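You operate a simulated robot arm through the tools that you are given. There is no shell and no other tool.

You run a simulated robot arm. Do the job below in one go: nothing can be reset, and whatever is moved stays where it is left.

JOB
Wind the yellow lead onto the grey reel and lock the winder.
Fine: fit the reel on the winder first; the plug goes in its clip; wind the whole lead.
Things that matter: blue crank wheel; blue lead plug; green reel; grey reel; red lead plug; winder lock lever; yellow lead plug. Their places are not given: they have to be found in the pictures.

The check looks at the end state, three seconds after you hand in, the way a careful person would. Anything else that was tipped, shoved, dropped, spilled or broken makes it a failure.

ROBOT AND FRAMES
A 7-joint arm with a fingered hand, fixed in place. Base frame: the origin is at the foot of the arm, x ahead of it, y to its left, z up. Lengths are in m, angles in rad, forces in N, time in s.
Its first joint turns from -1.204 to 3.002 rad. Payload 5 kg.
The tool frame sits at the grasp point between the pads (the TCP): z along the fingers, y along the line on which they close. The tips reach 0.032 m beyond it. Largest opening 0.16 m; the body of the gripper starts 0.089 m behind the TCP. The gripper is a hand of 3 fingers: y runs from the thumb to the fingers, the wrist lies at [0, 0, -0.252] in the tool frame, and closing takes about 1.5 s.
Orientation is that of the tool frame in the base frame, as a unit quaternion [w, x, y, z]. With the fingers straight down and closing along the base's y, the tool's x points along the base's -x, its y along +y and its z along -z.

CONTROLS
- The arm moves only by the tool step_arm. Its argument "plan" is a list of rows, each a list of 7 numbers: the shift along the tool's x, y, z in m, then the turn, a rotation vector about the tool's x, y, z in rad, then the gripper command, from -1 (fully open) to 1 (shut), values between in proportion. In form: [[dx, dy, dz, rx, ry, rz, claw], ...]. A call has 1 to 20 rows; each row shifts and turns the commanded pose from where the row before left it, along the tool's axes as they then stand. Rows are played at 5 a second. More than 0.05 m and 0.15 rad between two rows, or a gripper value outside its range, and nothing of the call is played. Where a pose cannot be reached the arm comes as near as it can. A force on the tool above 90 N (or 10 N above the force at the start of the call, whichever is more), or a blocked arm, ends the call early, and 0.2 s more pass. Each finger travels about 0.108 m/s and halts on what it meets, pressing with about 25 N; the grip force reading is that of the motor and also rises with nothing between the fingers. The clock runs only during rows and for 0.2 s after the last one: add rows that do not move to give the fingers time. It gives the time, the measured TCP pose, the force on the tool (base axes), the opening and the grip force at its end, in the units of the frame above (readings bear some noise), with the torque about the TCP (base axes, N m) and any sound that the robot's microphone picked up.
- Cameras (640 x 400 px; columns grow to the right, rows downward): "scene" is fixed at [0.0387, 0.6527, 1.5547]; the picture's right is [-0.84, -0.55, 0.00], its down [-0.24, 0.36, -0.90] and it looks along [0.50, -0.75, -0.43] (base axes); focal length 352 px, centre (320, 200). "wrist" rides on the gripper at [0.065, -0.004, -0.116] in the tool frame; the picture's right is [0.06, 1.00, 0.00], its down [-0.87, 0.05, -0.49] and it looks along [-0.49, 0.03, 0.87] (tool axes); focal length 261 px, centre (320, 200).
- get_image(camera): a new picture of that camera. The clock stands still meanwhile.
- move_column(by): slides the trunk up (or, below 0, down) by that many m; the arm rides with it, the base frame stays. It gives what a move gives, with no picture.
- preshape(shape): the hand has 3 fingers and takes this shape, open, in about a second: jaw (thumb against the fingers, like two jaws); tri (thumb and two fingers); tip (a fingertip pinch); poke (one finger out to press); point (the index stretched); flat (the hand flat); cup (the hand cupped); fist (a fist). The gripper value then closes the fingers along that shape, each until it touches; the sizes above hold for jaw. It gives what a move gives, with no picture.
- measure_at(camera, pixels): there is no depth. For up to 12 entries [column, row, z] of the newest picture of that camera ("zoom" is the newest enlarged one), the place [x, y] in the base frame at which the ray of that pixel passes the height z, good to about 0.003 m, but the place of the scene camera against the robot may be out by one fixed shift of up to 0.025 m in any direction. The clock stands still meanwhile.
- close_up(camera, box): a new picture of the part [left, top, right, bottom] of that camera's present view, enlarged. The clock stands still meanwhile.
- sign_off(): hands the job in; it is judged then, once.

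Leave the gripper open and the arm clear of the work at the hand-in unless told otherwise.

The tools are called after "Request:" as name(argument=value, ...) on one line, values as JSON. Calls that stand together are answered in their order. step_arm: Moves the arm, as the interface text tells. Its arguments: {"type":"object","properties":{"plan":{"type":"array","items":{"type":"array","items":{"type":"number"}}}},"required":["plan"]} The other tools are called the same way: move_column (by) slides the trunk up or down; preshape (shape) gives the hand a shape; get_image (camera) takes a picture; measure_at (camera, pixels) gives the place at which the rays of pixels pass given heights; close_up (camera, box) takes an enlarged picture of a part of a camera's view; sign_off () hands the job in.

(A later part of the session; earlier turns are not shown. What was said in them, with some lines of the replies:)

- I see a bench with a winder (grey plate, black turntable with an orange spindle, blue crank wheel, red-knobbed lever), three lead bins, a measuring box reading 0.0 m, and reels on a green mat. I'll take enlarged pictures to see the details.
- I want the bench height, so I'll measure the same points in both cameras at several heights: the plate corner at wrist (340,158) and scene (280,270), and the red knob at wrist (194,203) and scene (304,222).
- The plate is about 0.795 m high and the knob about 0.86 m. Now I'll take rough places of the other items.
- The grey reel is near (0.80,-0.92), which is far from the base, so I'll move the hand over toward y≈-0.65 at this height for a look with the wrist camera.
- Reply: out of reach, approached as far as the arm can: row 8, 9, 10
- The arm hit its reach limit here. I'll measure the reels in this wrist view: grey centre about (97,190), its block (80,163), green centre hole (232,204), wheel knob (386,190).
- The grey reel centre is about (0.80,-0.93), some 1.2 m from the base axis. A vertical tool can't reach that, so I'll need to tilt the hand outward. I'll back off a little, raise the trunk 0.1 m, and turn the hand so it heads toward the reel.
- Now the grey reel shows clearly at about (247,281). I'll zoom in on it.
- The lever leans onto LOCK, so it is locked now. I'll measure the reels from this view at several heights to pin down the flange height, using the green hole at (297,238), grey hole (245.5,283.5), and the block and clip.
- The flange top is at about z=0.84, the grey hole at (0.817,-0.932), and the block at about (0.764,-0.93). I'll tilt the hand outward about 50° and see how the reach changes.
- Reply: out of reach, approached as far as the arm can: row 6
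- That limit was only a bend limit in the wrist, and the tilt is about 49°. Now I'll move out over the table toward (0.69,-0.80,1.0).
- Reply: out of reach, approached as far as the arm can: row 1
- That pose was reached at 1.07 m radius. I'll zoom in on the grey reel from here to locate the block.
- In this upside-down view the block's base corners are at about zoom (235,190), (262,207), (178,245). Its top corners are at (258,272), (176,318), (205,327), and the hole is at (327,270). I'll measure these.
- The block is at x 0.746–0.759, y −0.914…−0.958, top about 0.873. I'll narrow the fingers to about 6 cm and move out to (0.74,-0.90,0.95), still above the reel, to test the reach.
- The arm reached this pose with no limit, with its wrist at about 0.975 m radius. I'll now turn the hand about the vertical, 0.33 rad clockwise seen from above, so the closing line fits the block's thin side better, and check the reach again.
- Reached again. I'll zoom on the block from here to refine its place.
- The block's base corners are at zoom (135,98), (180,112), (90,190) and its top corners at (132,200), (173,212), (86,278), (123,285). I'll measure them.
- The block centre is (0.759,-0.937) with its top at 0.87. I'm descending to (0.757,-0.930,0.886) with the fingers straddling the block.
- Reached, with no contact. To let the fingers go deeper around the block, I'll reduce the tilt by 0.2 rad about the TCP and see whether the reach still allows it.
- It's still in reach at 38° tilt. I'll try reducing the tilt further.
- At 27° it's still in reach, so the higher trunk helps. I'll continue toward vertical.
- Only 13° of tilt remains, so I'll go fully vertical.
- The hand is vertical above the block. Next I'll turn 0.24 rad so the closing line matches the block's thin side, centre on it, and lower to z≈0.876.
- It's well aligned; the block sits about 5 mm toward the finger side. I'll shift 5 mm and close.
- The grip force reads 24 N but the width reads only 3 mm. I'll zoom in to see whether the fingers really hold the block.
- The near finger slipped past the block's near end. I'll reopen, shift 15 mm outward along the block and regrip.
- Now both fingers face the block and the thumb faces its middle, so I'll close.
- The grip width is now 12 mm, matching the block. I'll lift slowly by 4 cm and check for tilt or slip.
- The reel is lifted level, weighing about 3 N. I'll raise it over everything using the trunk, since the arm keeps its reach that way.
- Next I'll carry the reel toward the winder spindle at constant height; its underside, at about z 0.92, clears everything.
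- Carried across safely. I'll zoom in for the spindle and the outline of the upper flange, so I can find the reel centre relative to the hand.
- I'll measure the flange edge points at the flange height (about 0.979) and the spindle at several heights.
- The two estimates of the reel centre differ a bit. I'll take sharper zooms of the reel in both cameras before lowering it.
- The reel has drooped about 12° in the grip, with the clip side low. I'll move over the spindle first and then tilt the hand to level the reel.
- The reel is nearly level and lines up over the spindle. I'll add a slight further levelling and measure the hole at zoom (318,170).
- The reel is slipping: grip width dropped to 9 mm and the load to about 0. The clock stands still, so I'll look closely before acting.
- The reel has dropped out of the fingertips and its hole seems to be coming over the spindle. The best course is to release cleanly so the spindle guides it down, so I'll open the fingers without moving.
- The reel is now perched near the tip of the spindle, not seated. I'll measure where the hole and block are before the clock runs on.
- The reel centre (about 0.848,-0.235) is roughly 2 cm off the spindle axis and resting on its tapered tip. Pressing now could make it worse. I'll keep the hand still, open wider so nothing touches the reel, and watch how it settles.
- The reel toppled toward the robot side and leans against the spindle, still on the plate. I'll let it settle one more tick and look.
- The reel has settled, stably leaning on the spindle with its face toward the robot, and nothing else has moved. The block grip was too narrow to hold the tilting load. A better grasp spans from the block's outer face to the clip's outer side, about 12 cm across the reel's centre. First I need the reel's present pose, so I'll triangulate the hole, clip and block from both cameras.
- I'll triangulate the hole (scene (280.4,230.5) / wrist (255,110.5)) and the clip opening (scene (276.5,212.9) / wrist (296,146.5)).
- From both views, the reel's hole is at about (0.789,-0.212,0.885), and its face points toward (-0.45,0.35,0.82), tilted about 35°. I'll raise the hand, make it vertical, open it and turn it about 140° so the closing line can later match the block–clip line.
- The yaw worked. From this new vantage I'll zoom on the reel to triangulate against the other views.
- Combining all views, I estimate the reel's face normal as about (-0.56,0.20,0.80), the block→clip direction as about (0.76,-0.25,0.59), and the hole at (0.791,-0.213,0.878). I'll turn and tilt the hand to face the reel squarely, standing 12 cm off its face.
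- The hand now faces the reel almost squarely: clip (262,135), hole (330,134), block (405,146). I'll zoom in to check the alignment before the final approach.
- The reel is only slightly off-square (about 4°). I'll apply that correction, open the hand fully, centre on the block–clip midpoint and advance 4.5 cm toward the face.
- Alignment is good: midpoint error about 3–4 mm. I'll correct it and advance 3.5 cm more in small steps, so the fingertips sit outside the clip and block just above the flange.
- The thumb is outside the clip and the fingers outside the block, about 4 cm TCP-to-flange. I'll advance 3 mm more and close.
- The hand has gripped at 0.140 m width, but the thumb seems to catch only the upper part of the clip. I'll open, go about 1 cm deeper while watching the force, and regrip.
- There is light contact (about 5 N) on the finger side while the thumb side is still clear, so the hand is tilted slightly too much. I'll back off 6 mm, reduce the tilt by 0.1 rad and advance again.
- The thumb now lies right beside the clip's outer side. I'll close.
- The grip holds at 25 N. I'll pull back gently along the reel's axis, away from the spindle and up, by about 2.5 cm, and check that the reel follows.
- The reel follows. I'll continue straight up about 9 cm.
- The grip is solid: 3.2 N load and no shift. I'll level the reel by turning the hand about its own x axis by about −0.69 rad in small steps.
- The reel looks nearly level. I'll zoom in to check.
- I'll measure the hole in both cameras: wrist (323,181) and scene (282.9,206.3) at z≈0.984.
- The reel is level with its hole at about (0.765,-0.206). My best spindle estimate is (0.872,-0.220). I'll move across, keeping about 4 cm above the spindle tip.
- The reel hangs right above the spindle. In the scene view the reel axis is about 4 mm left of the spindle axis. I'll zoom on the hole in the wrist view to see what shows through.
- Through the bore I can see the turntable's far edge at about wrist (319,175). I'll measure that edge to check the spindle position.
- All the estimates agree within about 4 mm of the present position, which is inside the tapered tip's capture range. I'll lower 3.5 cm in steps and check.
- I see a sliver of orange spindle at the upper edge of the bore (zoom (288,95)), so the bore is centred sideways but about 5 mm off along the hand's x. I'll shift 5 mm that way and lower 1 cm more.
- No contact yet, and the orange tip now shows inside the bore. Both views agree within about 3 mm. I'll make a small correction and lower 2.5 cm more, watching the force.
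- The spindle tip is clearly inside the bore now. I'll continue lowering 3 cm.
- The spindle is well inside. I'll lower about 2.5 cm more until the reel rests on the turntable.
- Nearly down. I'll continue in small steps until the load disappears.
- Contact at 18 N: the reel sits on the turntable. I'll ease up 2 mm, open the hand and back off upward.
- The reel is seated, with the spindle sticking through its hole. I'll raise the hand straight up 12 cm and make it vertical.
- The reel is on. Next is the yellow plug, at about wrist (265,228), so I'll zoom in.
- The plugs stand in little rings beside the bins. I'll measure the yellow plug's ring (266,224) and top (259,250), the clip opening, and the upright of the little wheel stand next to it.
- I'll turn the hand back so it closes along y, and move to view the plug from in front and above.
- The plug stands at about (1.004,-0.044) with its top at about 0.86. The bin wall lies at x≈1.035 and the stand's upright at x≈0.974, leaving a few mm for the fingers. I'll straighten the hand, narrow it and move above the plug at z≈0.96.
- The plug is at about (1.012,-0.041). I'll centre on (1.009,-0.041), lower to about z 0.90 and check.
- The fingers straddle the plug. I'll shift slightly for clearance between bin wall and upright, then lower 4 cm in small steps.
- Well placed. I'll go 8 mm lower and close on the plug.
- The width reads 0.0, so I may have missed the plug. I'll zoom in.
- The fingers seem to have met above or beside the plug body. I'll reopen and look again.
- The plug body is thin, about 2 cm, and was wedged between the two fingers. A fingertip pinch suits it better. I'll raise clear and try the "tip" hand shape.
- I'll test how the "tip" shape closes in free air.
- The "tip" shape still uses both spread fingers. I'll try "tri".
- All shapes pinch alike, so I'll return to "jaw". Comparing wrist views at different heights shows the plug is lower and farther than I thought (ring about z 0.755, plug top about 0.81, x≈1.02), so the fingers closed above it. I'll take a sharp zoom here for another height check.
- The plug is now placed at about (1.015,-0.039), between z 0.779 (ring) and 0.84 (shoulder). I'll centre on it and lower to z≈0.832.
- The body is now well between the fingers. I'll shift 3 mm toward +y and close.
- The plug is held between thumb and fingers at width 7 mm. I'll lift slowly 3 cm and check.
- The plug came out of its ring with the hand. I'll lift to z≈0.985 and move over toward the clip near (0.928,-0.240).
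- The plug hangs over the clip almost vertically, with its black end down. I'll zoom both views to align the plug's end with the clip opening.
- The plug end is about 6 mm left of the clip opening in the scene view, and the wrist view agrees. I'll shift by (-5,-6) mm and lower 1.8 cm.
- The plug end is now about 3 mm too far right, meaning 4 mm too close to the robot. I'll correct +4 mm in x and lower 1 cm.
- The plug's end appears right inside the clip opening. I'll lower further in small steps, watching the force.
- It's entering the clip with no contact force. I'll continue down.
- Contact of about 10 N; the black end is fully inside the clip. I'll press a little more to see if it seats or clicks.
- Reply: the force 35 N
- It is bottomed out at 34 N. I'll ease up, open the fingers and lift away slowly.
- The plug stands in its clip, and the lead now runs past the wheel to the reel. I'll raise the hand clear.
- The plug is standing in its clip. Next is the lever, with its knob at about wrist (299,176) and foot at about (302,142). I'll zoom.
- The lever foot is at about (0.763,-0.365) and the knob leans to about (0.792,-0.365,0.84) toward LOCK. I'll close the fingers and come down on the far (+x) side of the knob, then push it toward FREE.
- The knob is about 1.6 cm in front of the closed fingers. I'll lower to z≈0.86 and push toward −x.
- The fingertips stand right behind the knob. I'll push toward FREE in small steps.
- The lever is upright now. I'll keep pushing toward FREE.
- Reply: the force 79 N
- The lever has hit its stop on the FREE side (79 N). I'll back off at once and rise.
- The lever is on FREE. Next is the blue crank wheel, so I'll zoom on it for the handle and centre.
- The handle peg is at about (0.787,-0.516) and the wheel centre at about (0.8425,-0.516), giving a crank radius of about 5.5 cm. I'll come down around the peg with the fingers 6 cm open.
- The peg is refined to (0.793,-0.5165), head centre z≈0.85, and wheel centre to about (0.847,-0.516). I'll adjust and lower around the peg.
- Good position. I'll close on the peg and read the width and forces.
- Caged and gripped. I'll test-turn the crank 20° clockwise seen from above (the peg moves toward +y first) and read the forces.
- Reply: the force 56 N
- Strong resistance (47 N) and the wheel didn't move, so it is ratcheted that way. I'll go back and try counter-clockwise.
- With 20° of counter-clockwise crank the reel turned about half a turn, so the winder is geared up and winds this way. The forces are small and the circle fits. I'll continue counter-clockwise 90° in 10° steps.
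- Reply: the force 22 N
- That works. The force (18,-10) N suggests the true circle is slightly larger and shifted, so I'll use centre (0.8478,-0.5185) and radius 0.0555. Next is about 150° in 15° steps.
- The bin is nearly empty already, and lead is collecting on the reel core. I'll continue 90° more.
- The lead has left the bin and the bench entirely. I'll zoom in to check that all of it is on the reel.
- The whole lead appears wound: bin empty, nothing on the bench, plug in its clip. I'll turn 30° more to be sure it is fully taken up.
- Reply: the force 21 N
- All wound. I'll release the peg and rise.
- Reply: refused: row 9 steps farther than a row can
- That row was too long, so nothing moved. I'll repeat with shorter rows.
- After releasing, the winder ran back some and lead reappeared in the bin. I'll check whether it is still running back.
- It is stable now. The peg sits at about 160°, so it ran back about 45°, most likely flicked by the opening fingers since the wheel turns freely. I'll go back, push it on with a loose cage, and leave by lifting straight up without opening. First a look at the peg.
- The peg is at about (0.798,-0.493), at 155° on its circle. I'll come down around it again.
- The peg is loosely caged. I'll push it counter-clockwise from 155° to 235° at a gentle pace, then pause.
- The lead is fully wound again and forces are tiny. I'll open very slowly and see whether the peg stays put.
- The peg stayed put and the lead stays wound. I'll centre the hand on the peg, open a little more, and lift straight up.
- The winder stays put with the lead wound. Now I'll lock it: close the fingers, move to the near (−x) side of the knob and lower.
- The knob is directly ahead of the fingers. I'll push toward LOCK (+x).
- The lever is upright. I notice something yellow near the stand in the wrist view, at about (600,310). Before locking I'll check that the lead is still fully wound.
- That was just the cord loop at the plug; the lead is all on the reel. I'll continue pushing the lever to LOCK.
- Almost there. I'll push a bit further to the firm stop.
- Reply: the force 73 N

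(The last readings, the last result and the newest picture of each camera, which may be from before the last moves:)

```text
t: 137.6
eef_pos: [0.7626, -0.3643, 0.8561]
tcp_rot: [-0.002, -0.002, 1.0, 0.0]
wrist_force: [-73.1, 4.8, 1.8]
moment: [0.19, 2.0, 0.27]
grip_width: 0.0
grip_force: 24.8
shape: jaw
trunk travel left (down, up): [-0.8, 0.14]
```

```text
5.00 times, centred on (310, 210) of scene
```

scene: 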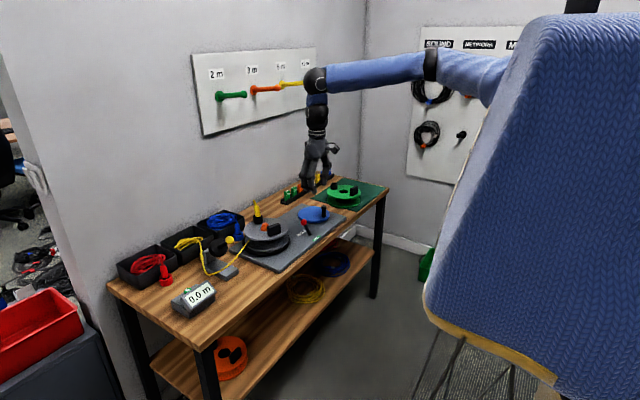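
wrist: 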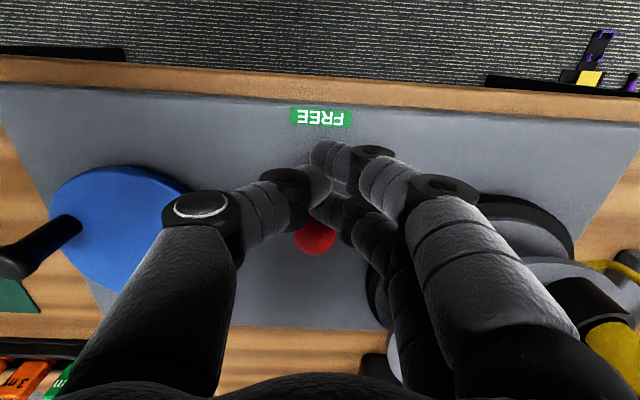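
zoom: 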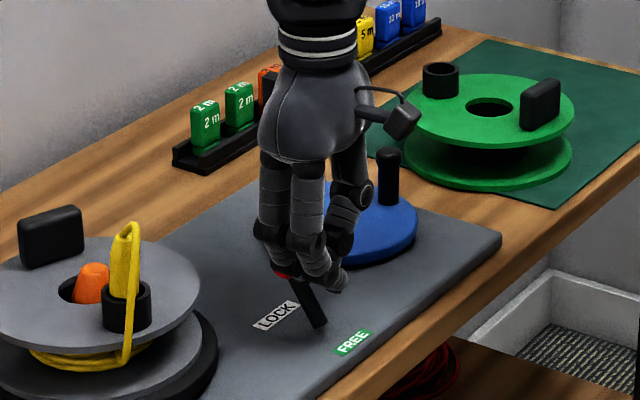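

The lever is hard against its LOCK stop (73 N). I'll back off and retreat upward and away from the bench, opening the hand.

Request:
step_arm(plan=[[0.008, 0, 0, 0, 0, 0, 1], [0.015, 0, 0, 0, 0, 0, 1], [0.03, 0, 0, 0, 0, 0, 1], [0.01, 0, -0.03, 0, 0, 0, 1], [0, 0, -0.045, 0, 0, 0, 1], [0, 0, -0.045, 0, 0, 0, 0], [0, 0, -0.045, 0, 0, 0, -1], [0.03, 0, -0.03, 0, 0, 0, -1], [0.045, 0, 0, 0, 0, 0, -1], [0.045, 0, 0, 0, 0, 0, -1], [0, 0, 0, 0, 0, 0, -1], [0, 0, 0, 0, 0, 0, -1]])

Request:
get_image(camera="scene")

Request:
close_up(camera="scene", box=[150, 180, 360, 320])

Request:
get_image(camera="wrist")

```text
t: 140.2
eef_pos: [0.5865, -0.3613, 1.0503]
tcp_rot: [-0.001, 0.0, 1.0, 0.001]
wrist_force: [0.0, 0.5, 0.8]
moment: [0.03, -0.01, 0.0]
grip_width: 0.16
grip_force: 0.0
shape: jaw
trunk travel left (down, up): [-0.8, 0.14]
```

```text
taken
```

scene: 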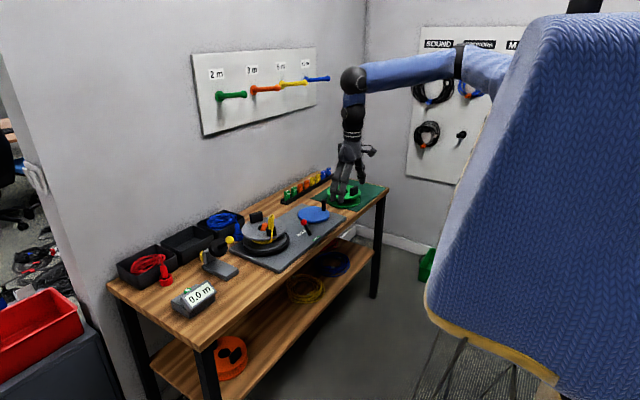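

```text
2.86 times, centred on (255, 250) of scene
```

zoom: 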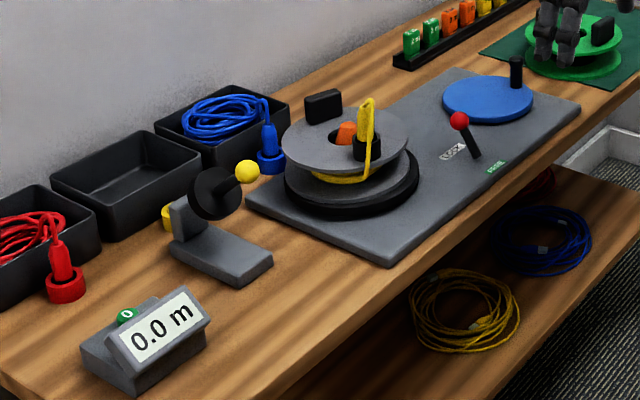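

```text
taken
```

wrist: 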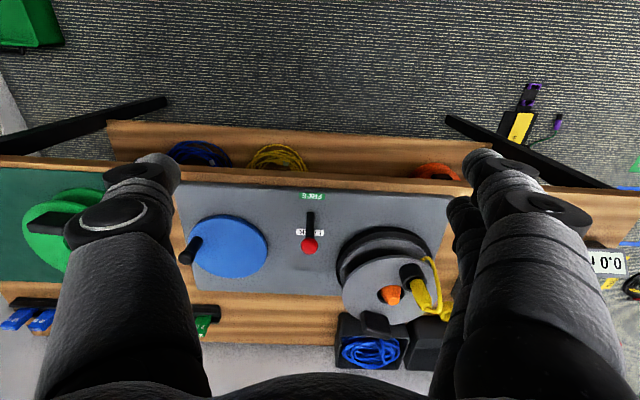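

The lever stands at LOCK, the lead is wound and the plug is in its clip. One last close check of the reel, plug and surroundings.

Request:
close_up(camera="scene", box=[235, 195, 320, 260])

Request:
close_up(camera="wrist", box=[280, 180, 470, 350])

Request:
close_up(camera="scene", box=[270, 150, 400, 240])

```text
6.15 times, centred on (278, 228) of scene
```

zoom: 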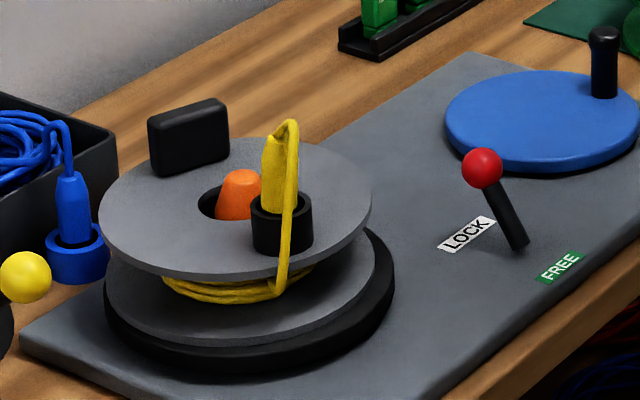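

```text
2.35 times, centred on (375, 265) of wrist
```

zoom: 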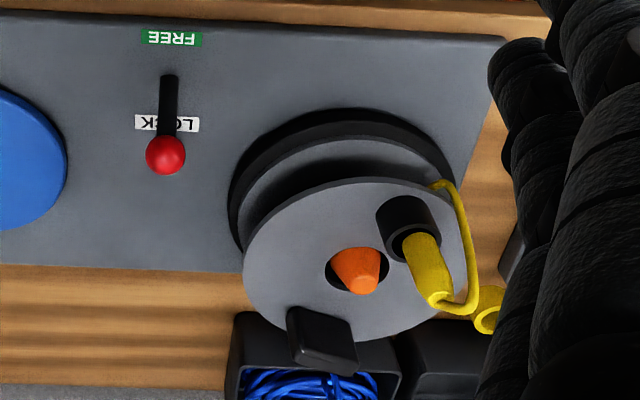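

```text
4.44 times, centred on (335, 195) of scene
```

zoom: 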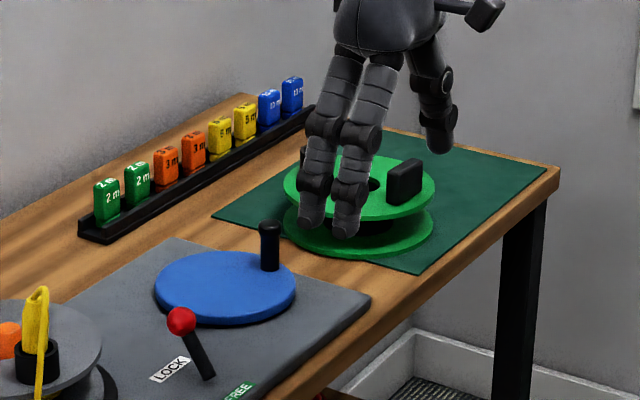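

The reel looks slightly shifted on the turntable; I'll zoom closer to confirm it is flat.

Request:
close_up(camera="scene", box=[245, 205, 295, 260])

Request:
close_up(camera="wrist", box=[325, 215, 455, 345])

```text
7.27 times, centred on (270, 232) of scene
```

zoom: 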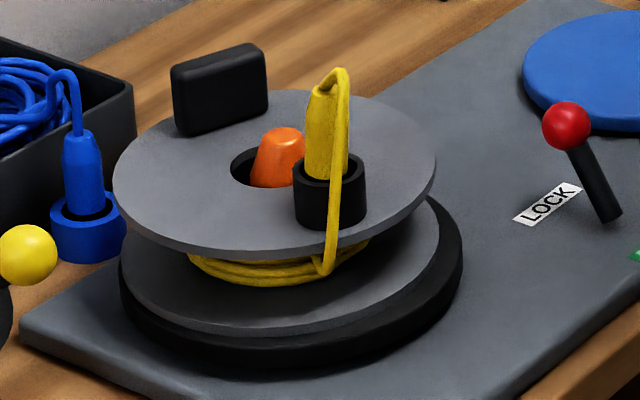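

```text
3.08 times, centred on (390, 280) of wrist
```

zoom: 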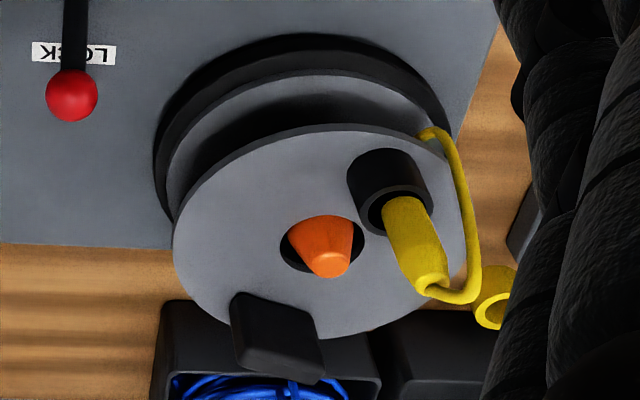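

Everything checks out:
- The reel sits flat on the turntable around the spindle.
- The plug is in its clip, and no lead is left in the bin or on the bench.
- The lever is back at its original LOCK position (knob at scene (304,222), as at the start).
- The other items are where they were.

The hand is open and clear, so I'm handing in.

Request:
sign_off()

```text
The job is handed in.
```

I wound the yellow lead onto the grey reel, locked the winder and handed the job in. No result of the check has come back yet.

- **Reel:** it sits flat on the turntable with the spindle through its hole. It is a few millimetres off centre, about the play in the hole.
- **Plug:** the yellow plug is in the reel's clip, pressed down until it bottomed.
- **Lead:** it is all on the reel, with none left in the bin or on the bench. The counter box read 0.0 m throughout, so I judged this from the pictures alone.
- **Lever:** I moved it to FREE to wind, then pushed it hard against its LOCK stop. The knob is back where it was at the start.

**Slips along the way:**
- The grey reel fell out of the hand above the spindle and toppled onto the plate. I picked it up and refitted it. I saw no damage and nothing else moved.
- The crank ran back about 45° when I first let go, so I rewound that part before locking.

In the last pictures the green reel, the other leads, the tags and the wheel stand were where they started. The hand is open and clear of the bench.
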